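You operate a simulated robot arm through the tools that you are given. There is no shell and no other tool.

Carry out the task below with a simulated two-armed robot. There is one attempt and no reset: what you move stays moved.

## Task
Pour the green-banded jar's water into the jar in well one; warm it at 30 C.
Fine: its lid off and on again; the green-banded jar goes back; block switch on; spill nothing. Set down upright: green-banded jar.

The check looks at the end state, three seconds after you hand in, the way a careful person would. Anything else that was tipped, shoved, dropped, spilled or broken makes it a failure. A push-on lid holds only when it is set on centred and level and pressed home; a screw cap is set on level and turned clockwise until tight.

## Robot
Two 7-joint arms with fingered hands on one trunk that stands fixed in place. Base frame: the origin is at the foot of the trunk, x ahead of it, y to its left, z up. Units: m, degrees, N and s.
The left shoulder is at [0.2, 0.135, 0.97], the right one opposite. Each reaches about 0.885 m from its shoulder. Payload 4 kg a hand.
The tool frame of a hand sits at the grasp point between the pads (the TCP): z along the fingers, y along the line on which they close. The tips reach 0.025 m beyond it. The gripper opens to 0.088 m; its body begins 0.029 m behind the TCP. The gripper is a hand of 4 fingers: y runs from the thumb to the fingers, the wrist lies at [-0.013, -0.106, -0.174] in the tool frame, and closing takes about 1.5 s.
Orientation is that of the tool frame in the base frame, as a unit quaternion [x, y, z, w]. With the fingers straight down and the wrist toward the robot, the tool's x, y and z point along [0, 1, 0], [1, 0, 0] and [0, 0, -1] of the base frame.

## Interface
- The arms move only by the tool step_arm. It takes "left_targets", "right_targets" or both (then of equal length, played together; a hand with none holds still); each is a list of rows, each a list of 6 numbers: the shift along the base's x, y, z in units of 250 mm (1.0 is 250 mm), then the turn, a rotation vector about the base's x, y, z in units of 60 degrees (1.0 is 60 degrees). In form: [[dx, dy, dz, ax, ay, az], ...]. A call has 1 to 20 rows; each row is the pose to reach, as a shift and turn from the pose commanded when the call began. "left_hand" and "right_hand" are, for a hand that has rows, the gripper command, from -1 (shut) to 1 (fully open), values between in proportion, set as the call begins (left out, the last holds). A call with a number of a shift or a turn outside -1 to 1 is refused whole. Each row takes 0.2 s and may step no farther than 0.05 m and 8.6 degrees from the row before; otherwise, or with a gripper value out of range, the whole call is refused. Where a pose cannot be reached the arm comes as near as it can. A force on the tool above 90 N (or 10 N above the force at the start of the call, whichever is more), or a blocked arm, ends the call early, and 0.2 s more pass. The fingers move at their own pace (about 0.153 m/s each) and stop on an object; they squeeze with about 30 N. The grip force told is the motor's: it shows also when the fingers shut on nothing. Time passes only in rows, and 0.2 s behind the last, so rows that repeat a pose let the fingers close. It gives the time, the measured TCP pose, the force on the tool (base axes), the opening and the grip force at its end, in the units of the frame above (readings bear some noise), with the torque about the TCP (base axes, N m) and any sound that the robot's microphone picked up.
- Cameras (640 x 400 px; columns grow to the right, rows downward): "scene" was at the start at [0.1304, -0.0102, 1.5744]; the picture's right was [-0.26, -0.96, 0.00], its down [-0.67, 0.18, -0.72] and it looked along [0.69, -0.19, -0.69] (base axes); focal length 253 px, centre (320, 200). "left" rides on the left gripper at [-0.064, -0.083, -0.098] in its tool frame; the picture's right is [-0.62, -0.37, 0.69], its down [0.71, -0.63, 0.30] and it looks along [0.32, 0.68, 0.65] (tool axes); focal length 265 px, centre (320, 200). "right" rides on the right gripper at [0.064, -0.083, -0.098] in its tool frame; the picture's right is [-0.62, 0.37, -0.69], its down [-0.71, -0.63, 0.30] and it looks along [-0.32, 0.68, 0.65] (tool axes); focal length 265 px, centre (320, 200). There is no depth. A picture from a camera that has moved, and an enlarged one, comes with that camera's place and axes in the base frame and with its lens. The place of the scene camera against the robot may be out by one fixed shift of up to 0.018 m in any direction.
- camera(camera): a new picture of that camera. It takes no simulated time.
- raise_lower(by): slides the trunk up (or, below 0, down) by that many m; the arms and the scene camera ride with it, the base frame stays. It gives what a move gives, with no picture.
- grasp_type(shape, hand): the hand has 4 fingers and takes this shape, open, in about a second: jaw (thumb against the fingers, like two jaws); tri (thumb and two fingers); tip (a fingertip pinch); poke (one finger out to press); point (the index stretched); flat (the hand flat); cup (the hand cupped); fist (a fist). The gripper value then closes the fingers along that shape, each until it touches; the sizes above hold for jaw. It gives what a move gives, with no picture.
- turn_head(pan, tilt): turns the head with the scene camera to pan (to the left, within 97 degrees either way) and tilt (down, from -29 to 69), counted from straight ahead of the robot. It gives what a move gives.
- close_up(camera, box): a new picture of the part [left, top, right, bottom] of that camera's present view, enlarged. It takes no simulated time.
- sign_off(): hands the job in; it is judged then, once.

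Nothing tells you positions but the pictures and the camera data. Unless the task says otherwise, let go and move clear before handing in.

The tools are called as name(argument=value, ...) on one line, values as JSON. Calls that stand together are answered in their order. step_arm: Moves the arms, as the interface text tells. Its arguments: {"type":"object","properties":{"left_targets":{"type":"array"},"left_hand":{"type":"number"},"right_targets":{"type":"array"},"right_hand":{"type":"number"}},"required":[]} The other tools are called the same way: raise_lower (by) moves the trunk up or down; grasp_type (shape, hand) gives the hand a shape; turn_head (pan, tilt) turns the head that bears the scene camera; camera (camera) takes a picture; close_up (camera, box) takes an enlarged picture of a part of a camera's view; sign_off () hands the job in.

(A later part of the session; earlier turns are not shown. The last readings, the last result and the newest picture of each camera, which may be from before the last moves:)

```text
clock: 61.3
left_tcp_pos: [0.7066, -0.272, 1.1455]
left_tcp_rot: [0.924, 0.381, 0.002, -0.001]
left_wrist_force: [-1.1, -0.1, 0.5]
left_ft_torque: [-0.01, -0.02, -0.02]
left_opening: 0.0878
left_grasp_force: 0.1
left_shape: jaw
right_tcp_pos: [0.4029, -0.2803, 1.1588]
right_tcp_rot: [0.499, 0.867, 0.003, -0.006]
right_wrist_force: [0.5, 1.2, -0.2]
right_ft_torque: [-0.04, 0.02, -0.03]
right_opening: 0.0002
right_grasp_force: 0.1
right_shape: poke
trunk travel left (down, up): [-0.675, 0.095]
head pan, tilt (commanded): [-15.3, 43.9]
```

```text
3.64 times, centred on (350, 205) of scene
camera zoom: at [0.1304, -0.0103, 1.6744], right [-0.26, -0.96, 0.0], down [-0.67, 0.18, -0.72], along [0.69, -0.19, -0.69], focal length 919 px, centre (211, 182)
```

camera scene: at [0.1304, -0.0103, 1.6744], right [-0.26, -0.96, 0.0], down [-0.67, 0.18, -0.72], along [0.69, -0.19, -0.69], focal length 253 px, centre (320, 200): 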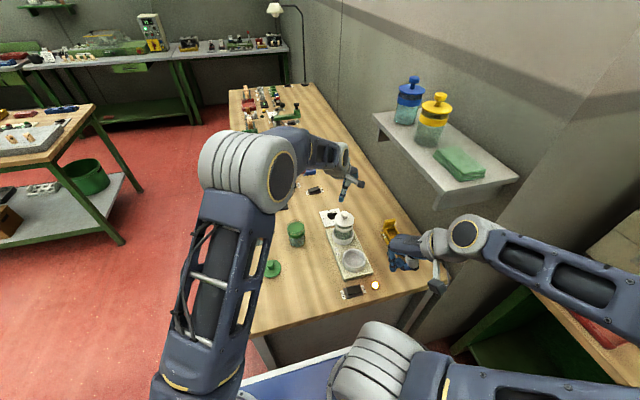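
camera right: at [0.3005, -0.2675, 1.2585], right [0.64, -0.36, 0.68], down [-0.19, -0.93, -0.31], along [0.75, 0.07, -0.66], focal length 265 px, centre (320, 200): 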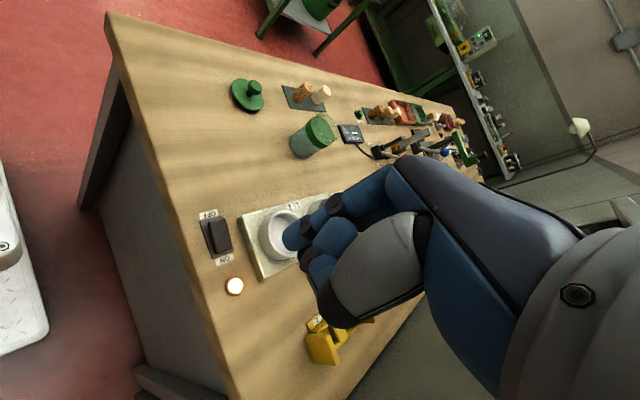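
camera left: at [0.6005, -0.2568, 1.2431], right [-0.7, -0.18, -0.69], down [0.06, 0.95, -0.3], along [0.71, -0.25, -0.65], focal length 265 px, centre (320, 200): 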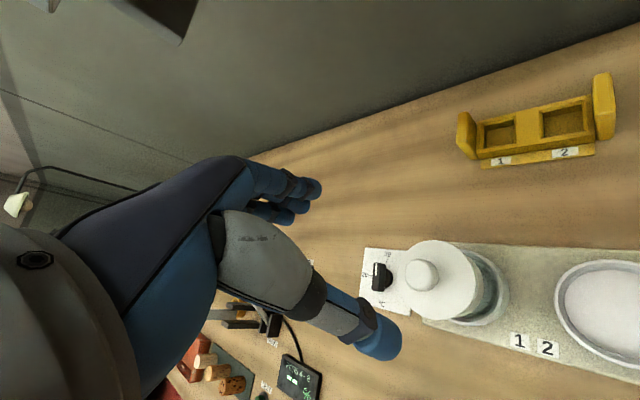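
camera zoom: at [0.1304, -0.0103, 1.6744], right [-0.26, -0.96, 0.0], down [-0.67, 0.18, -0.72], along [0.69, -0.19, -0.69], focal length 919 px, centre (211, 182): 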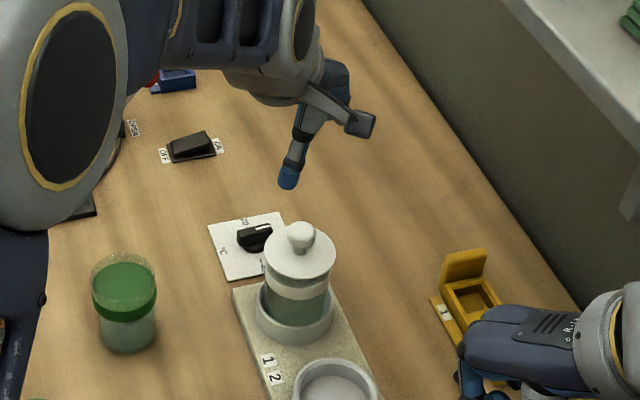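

Alignment is good to a couple of millimetres and the dial pointer reads 30 in this view. I'll shift 2 mm and descend around the knob with open fingers, then look.

step_arm(left_targets=[[0.008, 0.008, -0.12, 0, 0, 0], [0.008, 0.008, -0.24, 0, 0, 0], [0.008, 0.008, -0.36, 0, 0, 0], [0.008, 0.008, -0.44, 0, 0, 0], [0.008, 0.008, -0.5, 0, 0, 0], [0.008, 0.008, -0.5, 0, 0, 0]], left_hand=1.0)

camera(camera="left")

close_up(camera="scene", box=[310, 190, 380, 260])

close_up(camera="right", box=[240, 100, 440, 260])

```text
clock: 62.7
left_tcp_pos: [0.7071, -0.2697, 1.0202]
left_tcp_rot: [0.924, 0.381, 0.002, 0.0]
left_wrist_force: [-0.2, 0.1, 0.8]
left_ft_torque: [0.0, 0.02, 0.02]
left_opening: 0.0879
left_grasp_force: 0.0
left_shape: jaw
right_tcp_pos: [0.4023, -0.2811, 1.1597]
right_tcp_rot: [0.498, 0.867, 0.003, -0.006]
right_wrist_force: [-0.8, -0.2, 1.1]
right_ft_torque: [0.0, 0.01, 0.0]
right_opening: 0.0001
right_grasp_force: 0.0
right_shape: poke
trunk travel left (down, up): [-0.675, 0.095]
head pan, tilt (commanded): [-15.3, 43.9]
```

```text
taken
camera left: at [0.6027, -0.2556, 1.1185], right [-0.7, -0.18, -0.69], down [0.06, 0.95, -0.3], along [0.71, -0.25, -0.65], focal length 265 px, centre (320, 200)
```

left: 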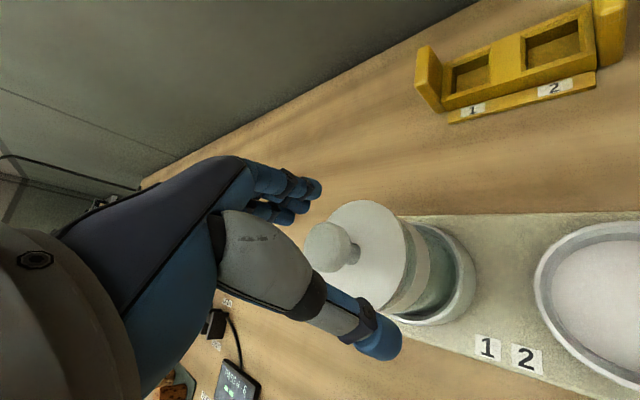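

```text
5.71 times, centred on (345, 225) of scene
camera zoom: at [0.1304, -0.0102, 1.6744], right [-0.26, -0.96, 0.0], down [-0.67, 0.18, -0.72], along [0.69, -0.19, -0.69], focal length 1445 px, centre (177, 57)
```

zoom: 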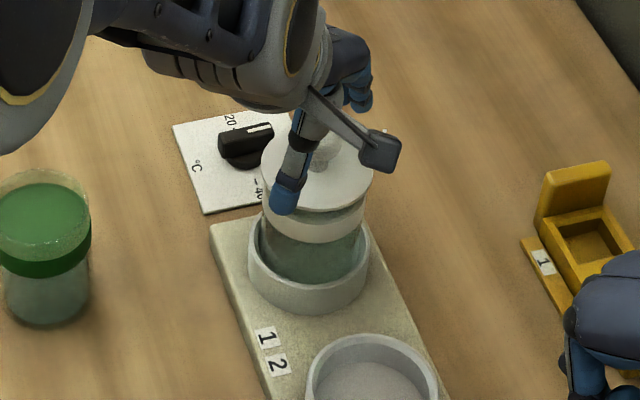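

```text
2.50 times, centred on (340, 180) of right
camera zoom: at [0.3008, -0.2678, 1.2587], right [0.64, -0.36, 0.68], down [-0.19, -0.93, -0.31], along [0.75, 0.07, -0.66], focal length 664 px, centre (270, 250)
```

zoom: 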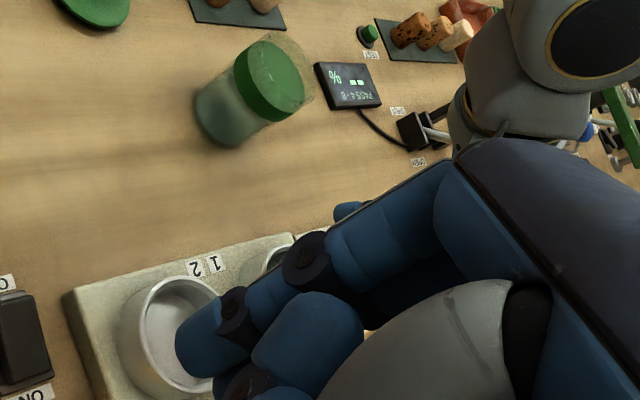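

The knob sits centred between thumb and fingers. I'll go down 5 mm more and close on it.

step_arm(left_targets=[[0.004, 0, -0.01, 0, 0, 0], [0.004, 0, -0.02, 0, 0, 0], [0.004, 0, -0.02, 0, 0, 0]])

step_arm(left_targets=[[0, 0, 0, 0, 0, 0], [0, 0, 0, 0, 0, 0], [0, 0, 0, 0, 0, 0], [0, 0, 0, 0, 0, 0], [0, 0, 0, 0, 0, 0], [0, 0, 0, 0, 0, 0], [0, 0, 0, 0, 0, 0], [0, 0, 0, 0, 0, 0]], left_hand=-1.0)

camera(camera="left")

close_up(camera="scene", box=[310, 190, 380, 260])

```text
clock: 63.5
left_tcp_pos: [0.7092, -0.2691, 1.0154]
left_tcp_rot: [0.924, 0.381, 0.0, -0.001]
left_wrist_force: [-0.2, 0.3, 0.2]
left_ft_torque: [0.01, 0.01, 0.0]
left_opening: 0.0879
left_grasp_force: 0.0
left_shape: jaw
right_tcp_pos: [0.4025, -0.2819, 1.1583]
right_tcp_rot: [0.499, 0.867, 0.002, -0.007]
right_wrist_force: [0.6, 0.0, 0.1]
right_ft_torque: [-0.02, 0.0, 0.0]
right_opening: 0.0
right_grasp_force: 0.0
right_shape: poke
trunk travel left (down, up): [-0.675, 0.095]
head pan, tilt (commanded): [-15.3, 43.9]
```

```text
clock: 65.3
left_tcp_pos: [0.7084, -0.2682, 1.0162]
left_tcp_rot: [0.924, 0.382, 0.001, -0.001]
left_wrist_force: [0.1, -0.6, -0.6]
left_ft_torque: [-0.01, 0.01, 0.0]
left_opening: 0.0152
left_grasp_force: 29.8
left_shape: jaw
right_tcp_pos: [0.4044, -0.2815, 1.1585]
right_tcp_rot: [0.499, 0.867, 0.004, -0.006]
right_wrist_force: [-0.1, -0.8, -0.3]
right_ft_torque: [-0.03, 0.01, 0.02]
right_opening: 0.0001
right_grasp_force: 0.0
right_shape: poke
trunk travel left (down, up): [-0.675, 0.095]
head pan, tilt (commanded): [-15.3, 43.9]
```

```text
taken
camera left: at [0.6034, -0.255, 1.1138], right [-0.7, -0.18, -0.69], down [0.06, 0.95, -0.3], along [0.71, -0.25, -0.65], focal length 265 px, centre (320, 200)
```

left: 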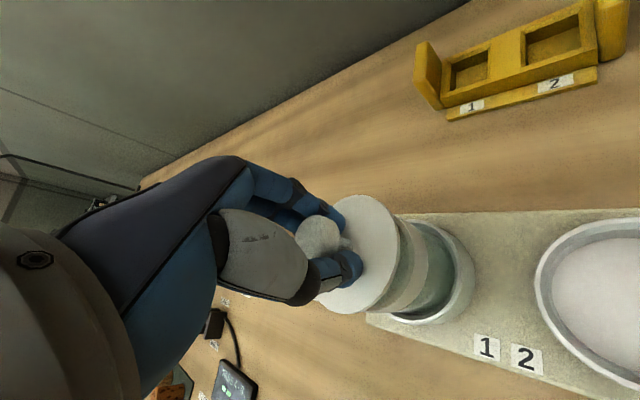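

```text
5.71 times, centred on (345, 225) of scene
camera zoom: at [0.1304, -0.0103, 1.6744], right [-0.26, -0.96, 0.0], down [-0.67, 0.18, -0.72], along [0.69, -0.19, -0.69], focal length 1445 px, centre (177, 57)
```

zoom: 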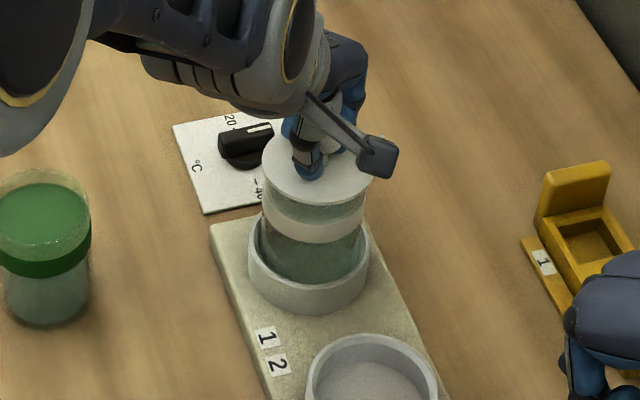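

The fingers hold the knob's neck firmly (15 mm). I'll lift just a few millimetres and see whether the lid alone comes up.

step_arm(left_targets=[[0, 0, 0.008, 0, 0, 0], [0, 0, 0.016, 0, 0, 0], [0, 0, 0.024, 0, 0, 0]])

close_up(camera="scene", box=[325, 205, 365, 250])

close_up(camera="left", box=[320, 180, 500, 340])

```text
clock: 66.1
left_tcp_pos: [0.711, -0.2689, 1.0228]
left_tcp_rot: [0.924, 0.382, 0.002, 0.0]
left_wrist_force: [-0.2, -0.3, -0.4]
left_ft_torque: [0.0, 0.0, -0.01]
left_opening: 0.0153
left_grasp_force: 29.9
left_shape: jaw
right_tcp_pos: [0.404, -0.2807, 1.1592]
right_tcp_rot: [0.499, 0.867, 0.002, -0.006]
right_wrist_force: [-0.6, -0.7, 0.1]
right_ft_torque: [0.01, 0.0, 0.04]
right_opening: 0.0
right_grasp_force: 0.2
right_shape: poke
trunk travel left (down, up): [-0.675, 0.095]
head pan, tilt (commanded): [-15.3, 43.9]
```

```text
8.89 times, centred on (345, 228) of scene
camera zoom: at [0.1304, -0.0103, 1.6744], right [-0.26, -0.96, 0.0], down [-0.67, 0.18, -0.72], along [0.69, -0.19, -0.69], focal length 2247 px, centre (98, -44)
```

zoom: 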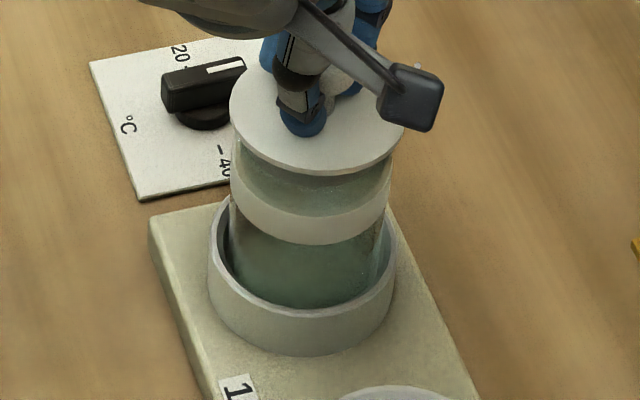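

```text
2.50 times, centred on (410, 260) of left
camera zoom: at [0.6043, -0.2551, 1.1192], right [-0.7, -0.18, -0.69], down [0.06, 0.95, -0.3], along [0.71, -0.25, -0.65], focal length 664 px, centre (95, 50)
```

zoom: 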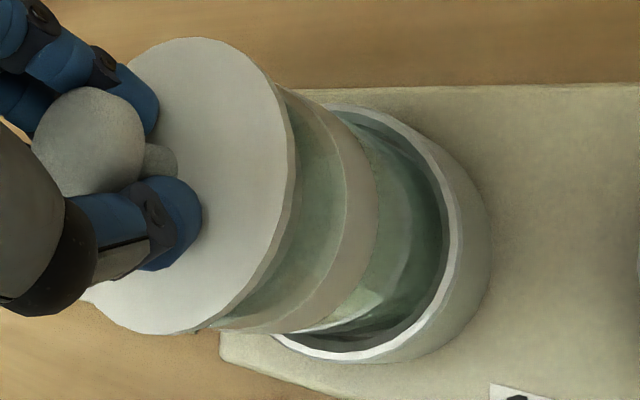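

The force shows no jar weight and the gap under the lid is opening, so only the lid is coming up. I'll keep lifting straight up.

step_arm(left_targets=[[0, 0, 0.02, 0, 0, 0], [0, 0, 0.05, 0, 0, 0], [0, 0, 0.1, 0, 0, 0], [0, 0, 0.18, 0, 0, 0], [0, 0, 0.28, 0, 0, 0], [0, 0, 0.38, 0, 0, 0], [0, 0, 0.38, 0, 0, 0]])

close_up(camera="scene", box=[310, 180, 380, 260])

camera(camera="left")

```text
clock: 67.7
left_tcp_pos: [0.7083, -0.269, 1.12]
left_tcp_rot: [0.924, 0.383, 0.0, -0.001]
left_wrist_force: [0.2, 0.3, 0.1]
left_ft_torque: [-0.01, 0.0, 0.01]
left_opening: 0.0153
left_grasp_force: 30.3
left_shape: jaw
right_tcp_pos: [0.4051, -0.2802, 1.1596]
right_tcp_rot: [0.499, 0.866, 0.003, -0.007]
right_wrist_force: [0.5, 0.2, 0.3]
right_ft_torque: [0.02, 0.03, 0.07]
right_opening: 0.0
right_grasp_force: 0.1
right_shape: poke
trunk travel left (down, up): [-0.675, 0.095]
head pan, tilt (commanded): [-15.3, 43.9]
```

```text
5.00 times, centred on (345, 220) of scene
camera zoom: at [0.1304, -0.0103, 1.6744], right [-0.26, -0.96, 0.0], down [-0.67, 0.18, -0.72], along [0.69, -0.19, -0.69], focal length 1264 px, centre (195, 100)
```

zoom: 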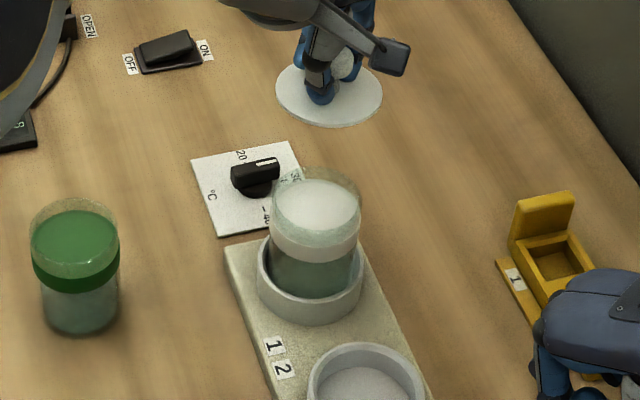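

```text
taken
camera left: at [0.6033, -0.2552, 1.2163], right [-0.7, -0.18, -0.69], down [0.06, 0.95, -0.3], along [0.71, -0.25, -0.65], focal length 265 px, centre (320, 200)
```

left: 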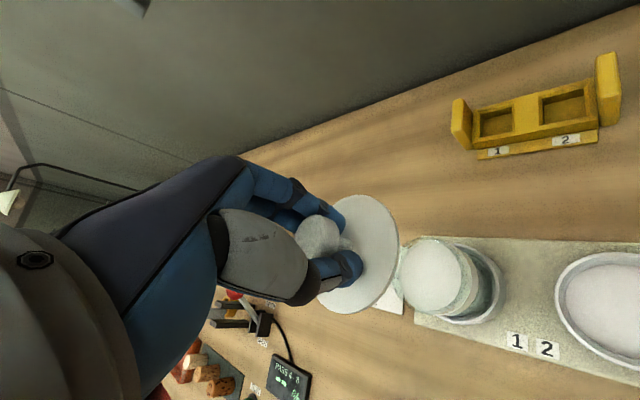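

The lid is off cleanly and the jar stays put in its well. I'll carry the lid over a clear patch of bench at about (0.60, -0.09) and lower it there.

step_arm(left_targets=[[-0.06, 0.1, 0, 0, 0, 0], [-0.15, 0.24, 0, 0, 0, 0], [-0.24, 0.4, 0, 0, 0, 0], [-0.34, 0.56, 0, 0, 0, 0], [-0.433, 0.716, 0, 0, 0, 0], [-0.433, 0.716, -0.16, 0, 0, 0], [-0.433, 0.716, -0.34, 0, 0, 0], [-0.433, 0.716, -0.52, 0, 0, 0], [-0.433, 0.716, -0.66, 0, 0, 0], [-0.433, 0.716, -0.74, 0, 0, 0], [-0.433, 0.716, -0.74, 0, 0, 0]])

camera(camera="scene")

close_up(camera="right", box=[200, 60, 440, 260])

```text
clock: 70.1
left_tcp_pos: [0.5998, -0.0912, 0.9318]
left_tcp_rot: [0.924, 0.382, 0.001, 0.0]
left_wrist_force: [-0.4, 0.2, -0.6]
left_ft_torque: [0.01, -0.01, 0.03]
left_opening: 0.0152
left_grasp_force: 30.2
left_shape: jaw
right_tcp_pos: [0.4031, -0.2806, 1.1599]
right_tcp_rot: [0.498, 0.867, 0.003, -0.007]
right_wrist_force: [-0.2, 0.5, 0.3]
right_ft_torque: [0.01, 0.03, -0.01]
right_opening: 0.0
right_grasp_force: 0.0
right_shape: poke
trunk travel left (down, up): [-0.675, 0.095]
head pan, tilt (commanded): [-15.3, 43.9]
```

```text
taken
camera scene: at [0.1304, -0.0102, 1.6744], right [-0.26, -0.96, 0.0], down [-0.67, 0.18, -0.72], along [0.69, -0.19, -0.69], focal length 253 px, centre (320, 200)
```

scene: 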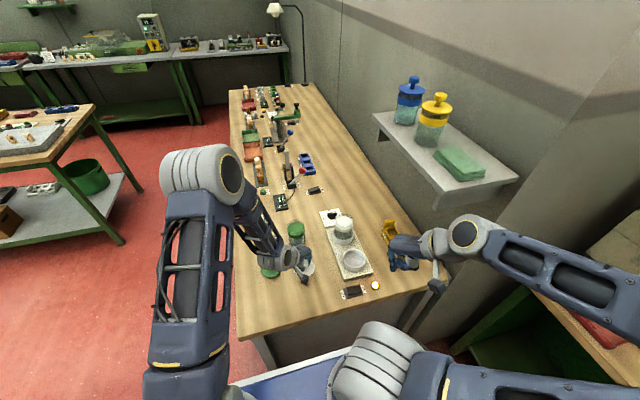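

```text
2.00 times, centred on (320, 160) of right
camera zoom: at [0.3007, -0.2678, 1.2587], right [0.64, -0.36, 0.68], down [-0.19, -0.93, -0.31], along [0.75, 0.07, -0.66], focal length 531 px, centre (320, 280)
```

zoom: 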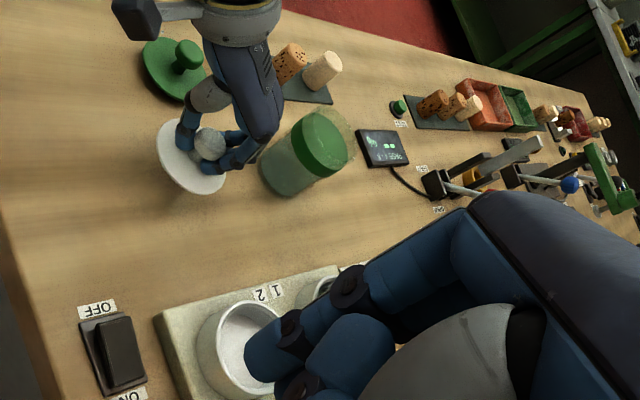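

The lid hovers over the clear patch. I'll lower it in small steps until it touches the bench.

step_arm(left_targets=[[0, 0, -0.016, 0, 0, 0], [0, 0, -0.032, 0, 0, 0], [0, 0, -0.048, 0, 0, 0]])

step_arm(left_targets=[[0, 0, -0.012, 0, 0, 0], [0, 0, -0.024, 0, 0, 0]])

close_up(camera="scene", box=[270, 230, 340, 300])

```text
clock: 70.9
left_tcp_pos: [0.6009, -0.0905, 0.9211]
left_tcp_rot: [0.924, 0.383, 0.001, 0.0]
left_wrist_force: [0.6, -0.4, -0.2]
left_ft_torque: [-0.01, 0.0, -0.04]
left_opening: 0.0149
left_grasp_force: 29.4
left_shape: jaw
right_tcp_pos: [0.4029, -0.2817, 1.1606]
right_tcp_rot: [0.499, 0.867, 0.002, -0.006]
right_wrist_force: [-0.2, -0.2, 0.7]
right_ft_torque: [0.01, 0.02, 0.03]
right_opening: 0.0
right_grasp_force: 0.0
right_shape: poke
trunk travel left (down, up): [-0.675, 0.095]
head pan, tilt (commanded): [-15.3, 43.9]
```

```text
clock: 71.5
left_tcp_pos: [0.599, -0.0906, 0.914]
left_tcp_rot: [0.924, 0.382, 0.001, -0.001]
left_wrist_force: [-0.6, 0.5, -1.0]
left_ft_torque: [-0.03, 0.0, 0.02]
left_opening: 0.0149
left_grasp_force: 30.3
left_shape: jaw
right_tcp_pos: [0.4025, -0.2815, 1.1596]
right_tcp_rot: [0.498, 0.867, 0.002, -0.007]
right_wrist_force: [0.0, 0.3, 0.9]
right_ft_torque: [0.02, 0.02, 0.0]
right_opening: 0.0
right_grasp_force: 0.0
right_shape: poke
trunk travel left (down, up): [-0.675, 0.095]
head pan, tilt (commanded): [-15.3, 43.9]
```

```text
5.71 times, centred on (305, 265) of scene
camera zoom: at [0.1304, -0.0102, 1.6744], right [-0.26, -0.96, 0.0], down [-0.67, 0.18, -0.72], along [0.69, -0.19, -0.69], focal length 1445 px, centre (406, -171)
```

zoom: 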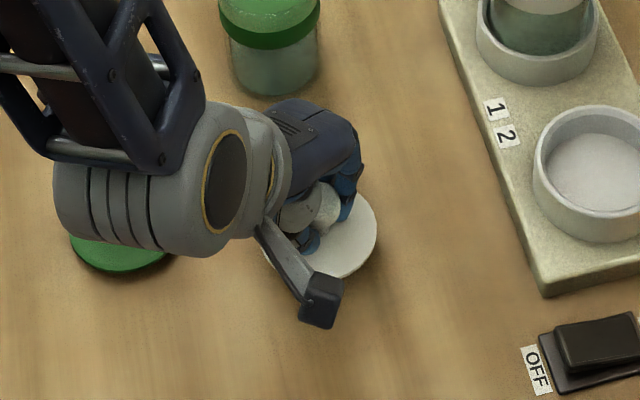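

No contact yet; continuing down in small steps.

step_arm(left_targets=[[0, 0, -0.01, 0, 0, 0], [0, 0, -0.018, 0, 0, 0]])

step_arm(left_targets=[[0, 0, -0.008, 0, 0, 0], [0, 0, -0.014, 0, 0, 0]])

```text
clock: 72.1
left_tcp_pos: [0.6006, -0.0904, 0.9093]
left_tcp_rot: [0.924, 0.382, 0.0, -0.001]
left_wrist_force: [-0.1, -0.4, -0.4]
left_ft_torque: [0.01, 0.01, 0.0]
left_opening: 0.0155
left_grasp_force: 30.0
left_shape: jaw
right_tcp_pos: [0.4032, -0.2818, 1.159]
right_tcp_rot: [0.498, 0.867, 0.002, -0.007]
right_wrist_force: [0.3, 0.5, -0.2]
right_ft_torque: [-0.01, -0.01, 0.01]
right_opening: 0.0003
right_grasp_force: 0.0
right_shape: poke
trunk travel left (down, up): [-0.675, 0.095]
head pan, tilt (commanded): [-15.3, 43.9]
```

```text
clock: 72.7
left_tcp_pos: [0.6005, -0.0912, 0.9057]
left_tcp_rot: [0.924, 0.382, 0.001, 0.0]
left_wrist_force: [0.2, -0.7, -0.7]
left_ft_torque: [-0.01, 0.02, 0.02]
left_opening: 0.015
left_grasp_force: 29.6
left_shape: jaw
right_tcp_pos: [0.4041, -0.2817, 1.1595]
right_tcp_rot: [0.499, 0.867, 0.003, -0.006]
right_wrist_force: [-0.2, -0.2, 0.4]
right_ft_torque: [0.03, 0.01, 0.05]
right_opening: 0.0001
right_grasp_force: 0.0
right_shape: poke
trunk travel left (down, up): [-0.675, 0.095]
head pan, tilt (commanded): [-15.3, 43.9]
```

Still free. Two more small steps at a time.

step_arm(left_targets=[[0, 0, -0.008, 0, 0, 0], [0, 0, -0.014, 0, 0, 0]])

step_arm(left_targets=[[0, 0, -0.006, 0, 0, 0], [0, 0, -0.012, 0, 0, 0]])

close_up(camera="right", box=[240, 90, 340, 170])

```text
clock: 73.3
left_tcp_pos: [0.6009, -0.0901, 0.9027]
left_tcp_rot: [0.924, 0.382, 0.001, 0.0]
left_wrist_force: [-0.4, 0.2, -0.6]
left_ft_torque: [-0.01, -0.01, -0.03]
left_opening: 0.0148
left_grasp_force: 29.6
left_shape: jaw
right_tcp_pos: [0.4038, -0.2804, 1.1601]
right_tcp_rot: [0.499, 0.867, 0.002, -0.006]
right_wrist_force: [0.1, 0.4, 0.8]
right_ft_torque: [0.02, 0.01, -0.01]
right_opening: 0.0
right_grasp_force: 0.0
right_shape: poke
trunk travel left (down, up): [-0.675, 0.095]
head pan, tilt (commanded): [-15.3, 43.9]
```

```text
clock: 73.9
left_tcp_pos: [0.6009, -0.0899, 0.8997]
left_tcp_rot: [0.924, 0.381, 0.001, 0.0]
left_wrist_force: [-1.6, 1.3, 9.9]
left_ft_torque: [-0.15, -0.09, -0.03]
left_opening: 0.0155
left_grasp_force: 30.4
left_shape: jaw
right_tcp_pos: [0.4032, -0.2803, 1.1602]
right_tcp_rot: [0.499, 0.867, 0.004, -0.006]
right_wrist_force: [-1.0, 0.9, 0.5]
right_ft_torque: [0.01, 0.02, 0.02]
right_opening: 0.0001
right_grasp_force: 0.1
right_shape: poke
trunk travel left (down, up): [-0.675, 0.095]
head pan, tilt (commanded): [-15.3, 43.9]
```

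```text
5.00 times, centred on (290, 130) of right
camera zoom: at [0.3006, -0.2677, 1.259], right [0.64, -0.36, 0.68], down [-0.19, -0.93, -0.31], along [0.75, 0.07, -0.66], focal length 1327 px, centre (470, 550)
```

zoom: 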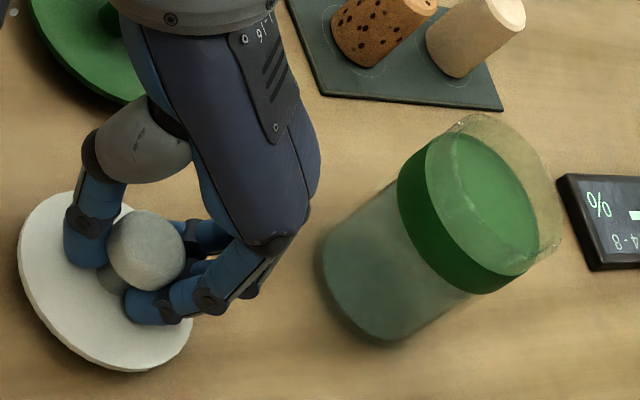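

The lid rests on the bench (10 N contact). I'll relax slightly, open the fingers and lift clear.

step_arm(left_targets=[[0, 0, 0.004, 0, 0, 0], [0, 0, 0.004, 0, 0, 0], [0, 0, 0.004, 0, 0, 0], [0, 0, 0.004, 0, 0, 0], [0, 0, 0.004, 0, 0, 0], [0, 0, 0.004, 0, 0, 0]], left_hand=0.6)

step_arm(left_targets=[[0, 0, 0.06, 0, 0, 0], [0, 0, 0.16, 0, 0, 0], [0, 0, 0.34, 0, 0, 0], [0, 0, 0.54, 0, 0, 0], [0, 0, 0.72, 0, 0, 0], [0, 0, 0.72, 0, 0, 0]], left_hand=1.0)

camera(camera="left")

close_up(camera="scene", box=[250, 200, 380, 300])

```text
clock: 75.3
left_tcp_pos: [0.601, -0.0895, 0.9002]
left_tcp_rot: [0.924, 0.382, 0.0, -0.001]
left_wrist_force: [0.1, 0.8, 0.3]
left_ft_torque: [0.0, -0.02, 0.02]
left_opening: 0.0705
left_grasp_force: 0.1
left_shape: jaw
right_tcp_pos: [0.4036, -0.2814, 1.1584]
right_tcp_rot: [0.498, 0.867, 0.003, -0.006]
right_wrist_force: [0.0, 0.5, 1.4]
right_ft_torque: [0.03, -0.05, -0.01]
right_opening: 0.0
right_grasp_force: 0.0
right_shape: poke
trunk travel left (down, up): [-0.675, 0.095]
head pan, tilt (commanded): [-15.3, 43.9]
```

```text
clock: 76.7
left_tcp_pos: [0.5993, -0.0904, 1.0816]
left_tcp_rot: [0.924, 0.382, 0.0, 0.0]
left_wrist_force: [0.1, 0.4, 0.5]
left_ft_torque: [0.0, 0.0, -0.02]
left_opening: 0.0877
left_grasp_force: 0.0
left_shape: jaw
right_tcp_pos: [0.4041, -0.2807, 1.1598]
right_tcp_rot: [0.498, 0.867, 0.003, -0.007]
right_wrist_force: [-0.4, -0.5, 0.8]
right_ft_torque: [-0.01, 0.02, -0.04]
right_opening: 0.0
right_grasp_force: 0.0
right_shape: poke
trunk travel left (down, up): [-0.675, 0.095]
head pan, tilt (commanded): [-15.3, 43.9]
```

```text
taken
camera left: at [0.494, -0.0763, 1.1782], right [-0.7, -0.18, -0.69], down [0.06, 0.95, -0.3], along [0.71, -0.25, -0.65], focal length 265 px, centre (320, 200)
```

left: 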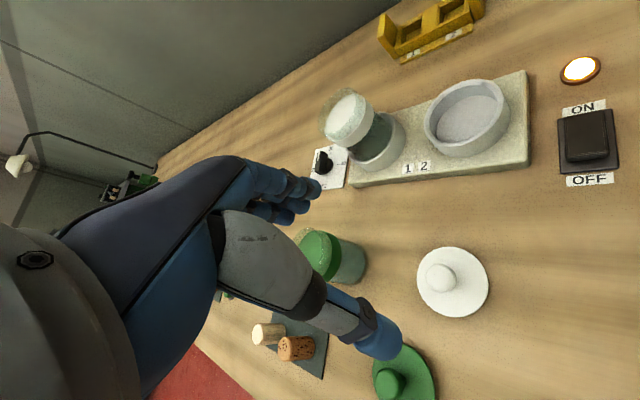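

```text
4.00 times, centred on (315, 250) of scene
camera zoom: at [0.1304, -0.0103, 1.6744], right [-0.26, -0.96, 0.0], down [-0.67, 0.18, -0.72], along [0.69, -0.19, -0.69], focal length 1011 px, centre (340, 0)
```

zoom: 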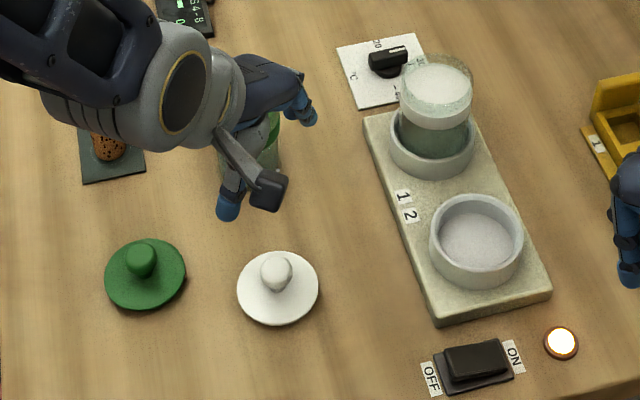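

The white lid rests flat on the bench. Before pouring I want to judge how full each jar is, so I'll zoom in on both.

close_up(camera="left", box=[300, 70, 440, 190])

close_up(camera="right", box=[270, 90, 350, 170])

close_up(camera="scene", box=[325, 205, 365, 250])

close_up(camera="left", box=[280, 210, 400, 310])

```text
3.33 times, centred on (370, 130) of left
camera zoom: at [0.494, -0.0763, 1.1782], right [-0.7, -0.18, -0.69], down [0.06, 0.95, -0.3], along [0.71, -0.25, -0.65], focal length 885 px, centre (153, 433)
```

zoom: 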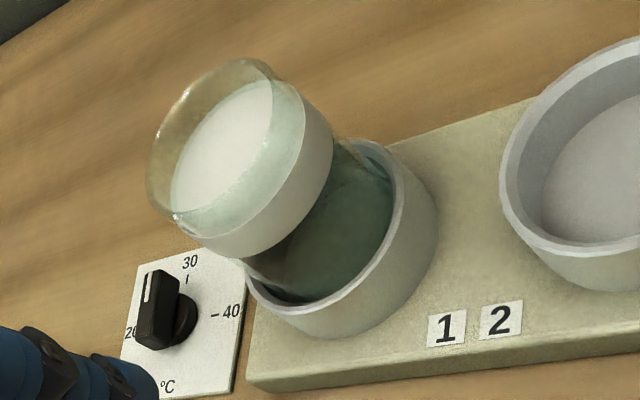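

```text
5.00 times, centred on (310, 130) of right
camera zoom: at [0.3008, -0.2678, 1.2587], right [0.64, -0.36, 0.68], down [-0.19, -0.93, -0.31], along [0.75, 0.07, -0.66], focal length 1327 px, centre (370, 550)
```

zoom: 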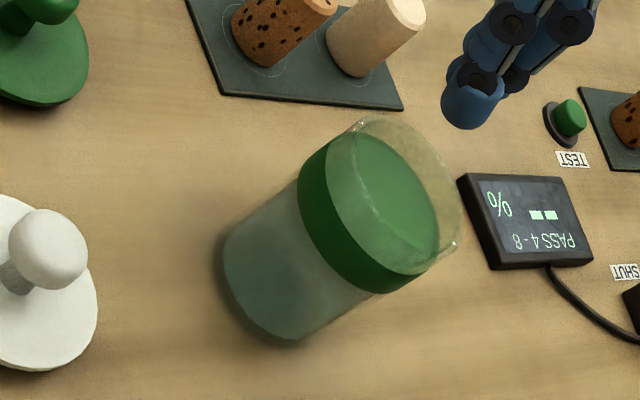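

```text
8.89 times, centred on (345, 228) of scene
camera zoom: at [0.1304, -0.0103, 1.6744], right [-0.26, -0.96, 0.0], down [-0.67, 0.18, -0.72], along [0.69, -0.19, -0.69], focal length 2247 px, centre (98, -44)
```

zoom: 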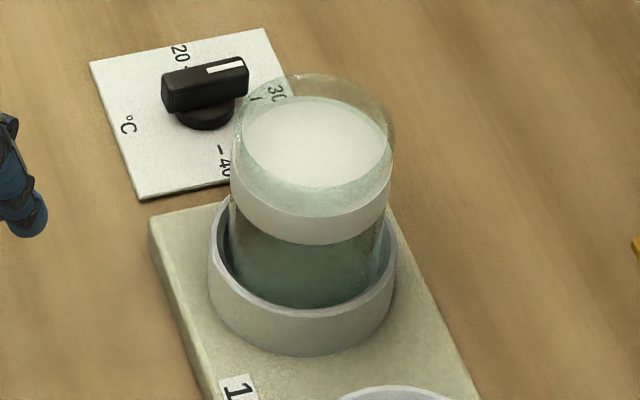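

```text
4.00 times, centred on (340, 260) of left
camera zoom: at [0.494, -0.0763, 1.1782], right [-0.7, -0.18, -0.69], down [0.06, 0.95, -0.3], along [0.71, -0.25, -0.65], focal length 1062 px, centre (240, -40)
```

zoom: 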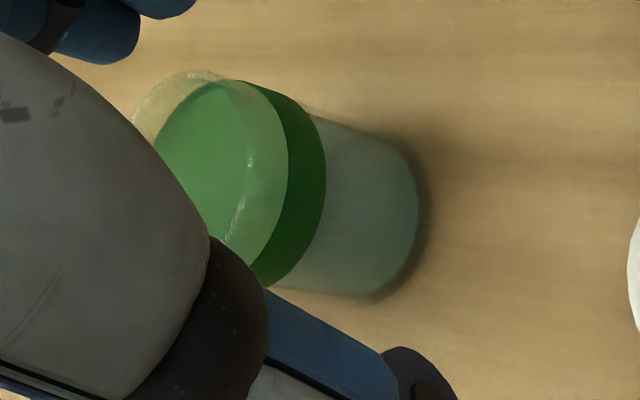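

I can't judge the exact fill levels, but the jars look partly filled. I'll first turn the empty left hand into the sideways grasp posture (fingers toward -y, slanted 30° down) in free air to check reachability.

step_arm(left_targets=[[0.02, 0.03, 0.06, 0, 0, 0.125], [0.04, 0.06, 0.12, 0, 0, 0.25], [0.05, 0.1, 0.18, 0, 0, 0.375], [0.06, 0.13, 0.24, 0, 0, 0.5], [0.07, 0.16, 0.28, 0, 0, 0.625], [0.08, 0.16, 0.28, 0, 0, 0.75]])

step_arm(left_targets=[[0, 0, 0, -0.125, 0, 0], [0, 0, 0, -0.25, 0, 0], [0, 0, 0, -0.375, 0, 0], [0, 0, 0, -0.5, 0, 0], [0, 0, 0, -0.625, 0, 0], [0, 0, 0, -0.75, 0, 0], [0, 0, 0, -0.875, 0, 0], [0, 0, 0, -1.0, 0, 0]])

camera(camera="scene")

camera(camera="left")

```text
clock: 78.1
left_tcp_pos: [0.6193, -0.0483, 1.1501]
left_tcp_rot: [0.706, 0.708, 0.0, -0.001]
left_wrist_force: [0.9, -0.2, 0.7]
left_ft_torque: [0.01, 0.04, -0.01]
left_opening: 0.0879
left_grasp_force: 0.1
left_shape: jaw
right_tcp_pos: [0.4034, -0.2811, 1.1587]
right_tcp_rot: [0.499, 0.867, 0.003, -0.006]
right_wrist_force: [-0.4, -0.3, -0.2]
right_ft_torque: [-0.05, -0.02, -0.01]
right_opening: 0.0001
right_grasp_force: 0.1
right_shape: poke
trunk travel left (down, up): [-0.675, 0.095]
head pan, tilt (commanded): [-15.3, 43.9]
```

```text
clock: 79.9
left_tcp_pos: [0.62, -0.0514, 1.151]
left_tcp_rot: [0.612, 0.612, -0.353, 0.355]
left_wrist_force: [0.1, 0.3, -0.1]
left_ft_torque: [0.04, -0.02, 0.02]
left_opening: 0.0882
left_grasp_force: 0.1
left_shape: jaw
right_tcp_pos: [0.404, -0.2813, 1.1597]
right_tcp_rot: [0.499, 0.867, 0.003, -0.007]
right_wrist_force: [0.0, 0.4, 0.7]
right_ft_torque: [0.02, -0.02, -0.03]
right_opening: 0.0
right_grasp_force: 0.0
right_shape: poke
trunk travel left (down, up): [-0.675, 0.095]
head pan, tilt (commanded): [-15.3, 43.9]
```

```text
taken
camera scene: at [0.1302, -0.0105, 1.6745], right [-0.26, -0.96, 0.0], down [-0.67, 0.18, -0.72], along [0.69, -0.19, -0.69], focal length 253 px, centre (320, 200)
```

scene: 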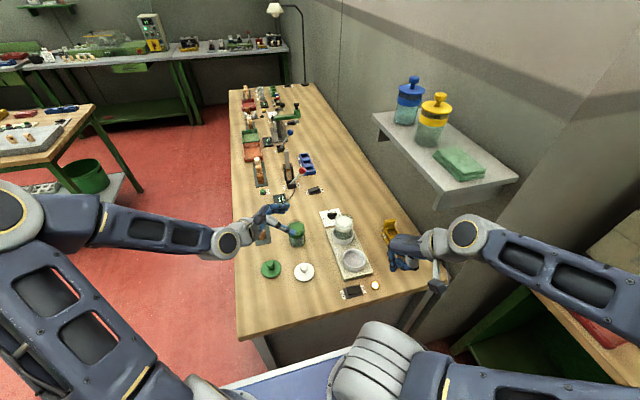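

```text
taken
camera left: at [0.5364, 0.003, 1.2545], right [-0.37, -0.91, 0.19], down [-0.63, 0.09, -0.77], along [0.69, -0.4, -0.61], focal length 265 px, centre (320, 200)
```

left: 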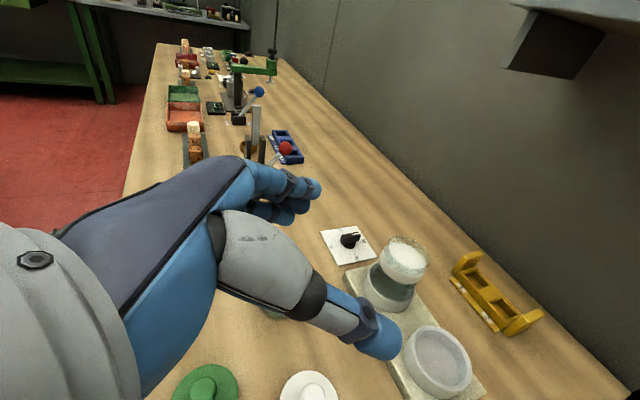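

That posture is comfortable. Now I'll rehearse the pour in the air: move over toward the jar's near side at a safe height and roll about the y axis.

step_arm(left_targets=[[0.02, -0.15, 0, 0, 0, 0], [0.05, -0.32, 0, 0, 0, 0], [0.08, -0.5, 0, 0, 0, 0], [0.11, -0.68, 0, 0, 0, 0], [0.14, -0.86, 0, 0, 0, 0], [0.14, -0.88, 0, 0, 0, 0]])

step_arm(left_targets=[[0, 0, 0, 0, 0.14, 0], [0, 0, 0, 0, 0.28, 0], [0, 0, 0, 0, 0.42, 0], [0, 0, 0, 0, 0.56, 0], [0, 0, 0, 0, 0.7, 0], [0, 0, 0, 0, 0.84, 0], [0, 0, 0, 0, 0.98, 0], [0, 0, 0, 0, 1.0, 0]])

step_arm(left_targets=[[0, 0, 0, 0, 0.14, 0], [0, 0, 0, 0, 0.28, 0], [0, 0, 0, 0, 0.42, 0], [0, 0, 0, 0, 0.56, 0], [0, 0, 0, 0, 0.7, 0], [0, 0, 0, 0, 0.84, 0], [0, 0, 0, 0, 0.98, 0], [0, 0, 0, 0, 1.0, 0]])

camera(camera="scene")

```text
clock: 81.3
left_tcp_pos: [0.6531, -0.2699, 1.1515]
left_tcp_rot: [0.613, 0.613, -0.352, 0.353]
left_wrist_force: [0.7, 0.0, 0.2]
left_ft_torque: [-0.04, 0.0, 0.02]
left_opening: 0.0877
left_grasp_force: 0.2
left_shape: jaw
right_tcp_pos: [0.4038, -0.2813, 1.159]
right_tcp_rot: [0.499, 0.867, 0.003, -0.006]
right_wrist_force: [0.3, 0.1, 0.0]
right_ft_torque: [0.0, -0.01, 0.03]
right_opening: 0.0
right_grasp_force: 0.0
right_shape: poke
trunk travel left (down, up): [-0.675, 0.095]
head pan, tilt (commanded): [-15.3, 43.9]
```

```text
clock: 83.1
left_tcp_pos: [0.656, -0.2703, 1.1511]
left_tcp_rot: [0.355, 0.707, -0.611, -0.001]
left_wrist_force: [-0.9, 0.4, -0.1]
left_ft_torque: [-0.01, -0.01, 0.02]
left_opening: 0.0879
left_grasp_force: 0.0
left_shape: jaw
right_tcp_pos: [0.403, -0.281, 1.1599]
right_tcp_rot: [0.498, 0.867, 0.003, -0.007]
right_wrist_force: [-0.5, -0.4, -0.8]
right_ft_torque: [0.01, 0.0, -0.03]
right_opening: 0.0
right_grasp_force: 0.2
right_shape: poke
trunk travel left (down, up): [-0.675, 0.095]
head pan, tilt (commanded): [-15.3, 43.9]
```

```text
clock: 84.9
left_tcp_pos: [0.6564, -0.2707, 1.1504]
left_tcp_rot: [0.0, -0.612, 0.707, 0.354]
left_wrist_force: [0.1, 0.1, -0.7]
left_ft_torque: [0.01, 0.0, -0.04]
left_opening: 0.0881
left_grasp_force: 0.1
left_shape: jaw
right_tcp_pos: [0.4046, -0.2812, 1.1597]
right_tcp_rot: [0.499, 0.867, 0.002, -0.007]
right_wrist_force: [-0.5, -0.1, 0.8]
right_ft_torque: [0.0, 0.01, 0.01]
right_opening: 0.0
right_grasp_force: 0.0
right_shape: poke
trunk travel left (down, up): [-0.675, 0.095]
head pan, tilt (commanded): [-15.3, 43.9]
```

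```text
taken
camera scene: at [0.1304, -0.0102, 1.6744], right [-0.26, -0.96, 0.0], down [-0.67, 0.18, -0.72], along [0.69, -0.19, -0.69], focal length 253 px, centre (320, 200)
```

scene: 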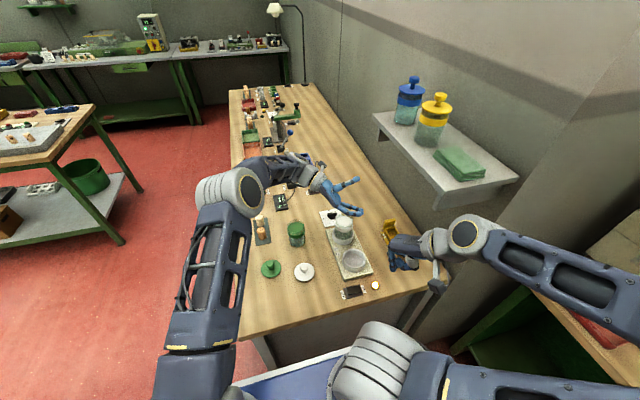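

The full 120° roll is reachable, but in that orientation the fingers would lie under the lip and could catch the stream. I'd rather tip about the closing line so the lip stays free; I'll return to upright and test how far past "fingers down" the hand can roll.

step_arm(left_targets=[[0, 0, 0, 0, -0.14, 0], [0, 0, 0, 0, -0.28, 0], [0, 0, 0, 0, -0.42, 0], [0, 0, 0, 0, -0.56, 0], [0, 0, 0, 0, -0.7, 0], [0, 0, 0, 0, -0.84, 0], [0, 0, 0, 0, -0.98, 0], [0, 0, 0, 0, -1.0, 0]])

step_arm(left_targets=[[0, 0, 0, 0, -0.14, 0], [0, 0, 0, 0, -0.28, 0], [0, 0, 0, 0, -0.42, 0], [0, 0, 0, 0, -0.56, 0], [0, 0, 0, 0, -0.7, 0], [0, 0, 0, 0, -0.84, 0], [0, 0, 0, 0, -0.98, 0], [0, 0, 0, 0, -1.0, 0]])

step_arm(left_targets=[[0.02, 0.03, 0, 0.14, 0, 0], [0.05, 0.06, 0, 0.28, 0, 0], [0.08, 0.09, 0, 0.42, 0, 0], [0.11, 0.12, 0, 0.56, 0, 0], [0.14, 0.15, 0, 0.7, 0, 0], [0.17, 0.18, 0, 0.84, 0, 0], [0.2, 0.2, 0, 0.98, 0, 0], [0.2, 0.2, 0, 1.0, 0, 0]])

step_arm(left_targets=[[0, 0, 0, 0.14, 0, 0], [0, 0, 0, 0.28, 0, 0], [0, 0, 0, 0.42, 0, 0], [0, 0, 0, 0.56, 0, 0], [0, 0, 0, 0.7, 0, 0], [0, 0, 0, 0.8, 0, 0]])

camera(camera="scene")

```text
clock: 86.7
left_tcp_pos: [0.6567, -0.2699, 1.1512]
left_tcp_rot: [0.355, 0.707, -0.611, 0.001]
left_wrist_force: [-0.1, -0.1, 0.2]
left_ft_torque: [0.02, -0.04, -0.01]
left_opening: 0.0876
left_grasp_force: 0.1
left_shape: jaw
right_tcp_pos: [0.4033, -0.2804, 1.1597]
right_tcp_rot: [0.499, 0.867, 0.003, -0.007]
right_wrist_force: [0.5, 0.3, 0.2]
right_ft_torque: [0.04, 0.01, 0.02]
right_opening: 0.0
right_grasp_force: 0.0
right_shape: poke
trunk travel left (down, up): [-0.675, 0.095]
head pan, tilt (commanded): [-15.3, 43.9]
```

```text
clock: 88.5
left_tcp_pos: [0.6566, -0.271, 1.15]
left_tcp_rot: [0.613, 0.612, -0.352, 0.354]
left_wrist_force: [-0.6, 1.3, -0.1]
left_ft_torque: [0.0, -0.01, 0.0]
left_opening: 0.0879
left_grasp_force: 0.0
left_shape: jaw
right_tcp_pos: [0.4037, -0.2804, 1.1597]
right_tcp_rot: [0.498, 0.867, 0.002, -0.006]
right_wrist_force: [1.4, 0.1, -0.9]
right_ft_torque: [-0.01, 0.0, 0.02]
right_opening: 0.0
right_grasp_force: 0.0
right_shape: poke
trunk travel left (down, up): [-0.675, 0.095]
head pan, tilt (commanded): [-15.3, 43.9]
```

```text
clock: 90.3
left_tcp_pos: [0.7042, -0.22, 1.1509]
left_tcp_rot: [0.708, 0.706, 0.0, -0.001]
left_wrist_force: [0.6, -0.4, 0.6]
left_ft_torque: [0.0, -0.02, 0.01]
left_opening: 0.0877
left_grasp_force: 0.1
left_shape: jaw
right_tcp_pos: [0.402, -0.2807, 1.1595]
right_tcp_rot: [0.498, 0.867, 0.003, -0.006]
right_wrist_force: [0.2, -0.2, -0.5]
right_ft_torque: [0.03, -0.02, -0.02]
right_opening: 0.0001
right_grasp_force: 0.1
right_shape: poke
trunk travel left (down, up): [-0.675, 0.095]
head pan, tilt (commanded): [-15.3, 43.9]
```

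```text
clock: 91.7
left_tcp_pos: [0.7067, -0.2191, 1.1518]
left_tcp_rot: [0.646, 0.646, 0.288, -0.288]
left_wrist_force: [0.8, 0.3, 0.3]
left_ft_torque: [0.03, -0.03, 0.05]
left_opening: 0.088
left_grasp_force: 0.0
left_shape: jaw
right_tcp_pos: [0.4046, -0.2809, 1.1606]
right_tcp_rot: [0.498, 0.867, 0.003, -0.006]
right_wrist_force: [0.0, -0.6, -0.1]
right_ft_torque: [0.0, -0.02, 0.03]
right_opening: 0.0
right_grasp_force: 0.0
right_shape: poke
trunk travel left (down, up): [-0.675, 0.095]
head pan, tilt (commanded): [-15.3, 43.9]
```

```text
taken
camera scene: at [0.1303, -0.0101, 1.6744], right [-0.26, -0.96, 0.0], down [-0.67, 0.18, -0.72], along [0.69, -0.19, -0.69], focal length 253 px, centre (320, 200)
```

scene: 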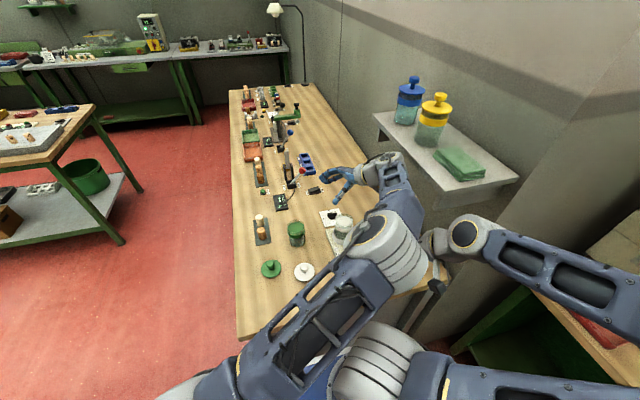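

The hand can roll nearly 50° past vertical, but the left elbow crosses close to the right arm. I'll go back and test the same with the hand yawed -45°, which should keep the elbow on the left.

step_arm(left_targets=[[0, 0, 0, -0.14, 0, 0], [0, 0, 0, -0.28, 0, 0], [0, 0, 0, -0.42, 0, 0], [0, 0, 0, -0.56, 0, 0], [0, 0, 0, -0.7, 0, 0], [0, 0, 0, -0.8, 0, 0]])

step_arm(left_targets=[[0.02, 0.02, 0, 0, 0, -0.125], [0.04, 0.04, 0, 0, 0, -0.25], [0.06, 0.06, 0, 0, 0, -0.375], [0.08, 0.08, 0, 0, 0, -0.5], [0.1, 0.1, 0, 0, 0, -0.625], [0.12, 0.12, 0, 0, 0, -0.75]])

step_arm(left_targets=[[0, 0, 0, 0.094, -0.094, 0], [0, 0, 0, 0.189, -0.189, 0], [0, 0, 0, 0.283, -0.283, 0], [0, 0, 0, 0.377, -0.377, 0], [0, 0, 0, 0.471, -0.471, 0], [0, 0, 0, 0.471, -0.471, 0]])

camera(camera="scene")

```text
clock: 93.1
left_tcp_pos: [0.7059, -0.2194, 1.1505]
left_tcp_rot: [0.707, 0.707, -0.001, 0.0]
left_wrist_force: [-0.1, -0.6, -0.4]
left_ft_torque: [-0.04, 0.05, 0.01]
left_opening: 0.0876
left_grasp_force: 0.2
left_shape: jaw
right_tcp_pos: [0.4035, -0.2805, 1.1585]
right_tcp_rot: [0.498, 0.867, 0.003, -0.007]
right_wrist_force: [0.8, -0.2, -0.6]
right_ft_torque: [0.0, -0.01, -0.03]
right_opening: 0.0
right_grasp_force: 0.0
right_shape: poke
trunk travel left (down, up): [-0.675, 0.095]
head pan, tilt (commanded): [-15.3, 43.9]
```

```text
clock: 94.5
left_tcp_pos: [0.7349, -0.1906, 1.15]
left_tcp_rot: [0.924, 0.382, 0.001, 0.001]
left_wrist_force: [-0.1, -0.7, -0.4]
left_ft_torque: [0.04, -0.01, -0.01]
left_opening: 0.088
left_grasp_force: 0.0
left_shape: jaw
right_tcp_pos: [0.4021, -0.2804, 1.1591]
right_tcp_rot: [0.498, 0.867, 0.004, -0.007]
right_wrist_force: [0.2, 0.0, 0.1]
right_ft_torque: [0.02, -0.01, -0.03]
right_opening: 0.0
right_grasp_force: 0.1
right_shape: poke
trunk travel left (down, up): [-0.675, 0.095]
head pan, tilt (commanded): [-15.3, 43.9]
```

```text
clock: 95.9
left_tcp_pos: [0.7361, -0.1899, 1.1505]
left_tcp_rot: [0.868, 0.358, 0.317, -0.131]
left_wrist_force: [-0.5, -0.6, -0.8]
left_ft_torque: [-0.01, 0.0, 0.03]
left_opening: 0.0879
left_grasp_force: 0.1
left_shape: jaw
right_tcp_pos: [0.4035, -0.2796, 1.1599]
right_tcp_rot: [0.499, 0.867, 0.003, -0.007]
right_wrist_force: [0.4, 0.5, 0.5]
right_ft_torque: [-0.02, -0.02, 0.01]
right_opening: 0.0
right_grasp_force: 0.1
right_shape: poke
trunk travel left (down, up): [-0.675, 0.095]
head pan, tilt (commanded): [-15.3, 43.9]
```

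```text
taken
camera scene: at [0.1304, -0.0102, 1.6744], right [-0.26, -0.96, 0.0], down [-0.67, 0.18, -0.72], along [0.69, -0.19, -0.69], focal length 253 px, centre (320, 200)
```

scene: 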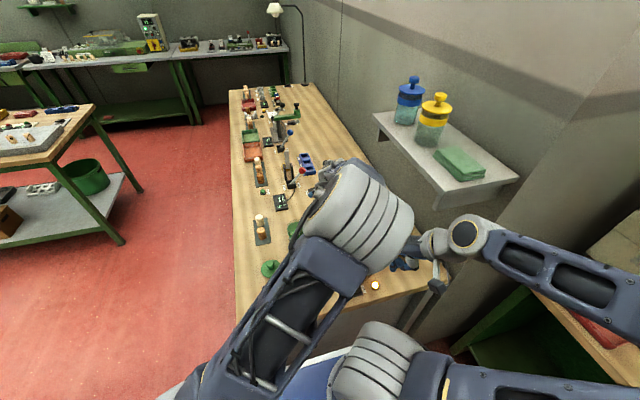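

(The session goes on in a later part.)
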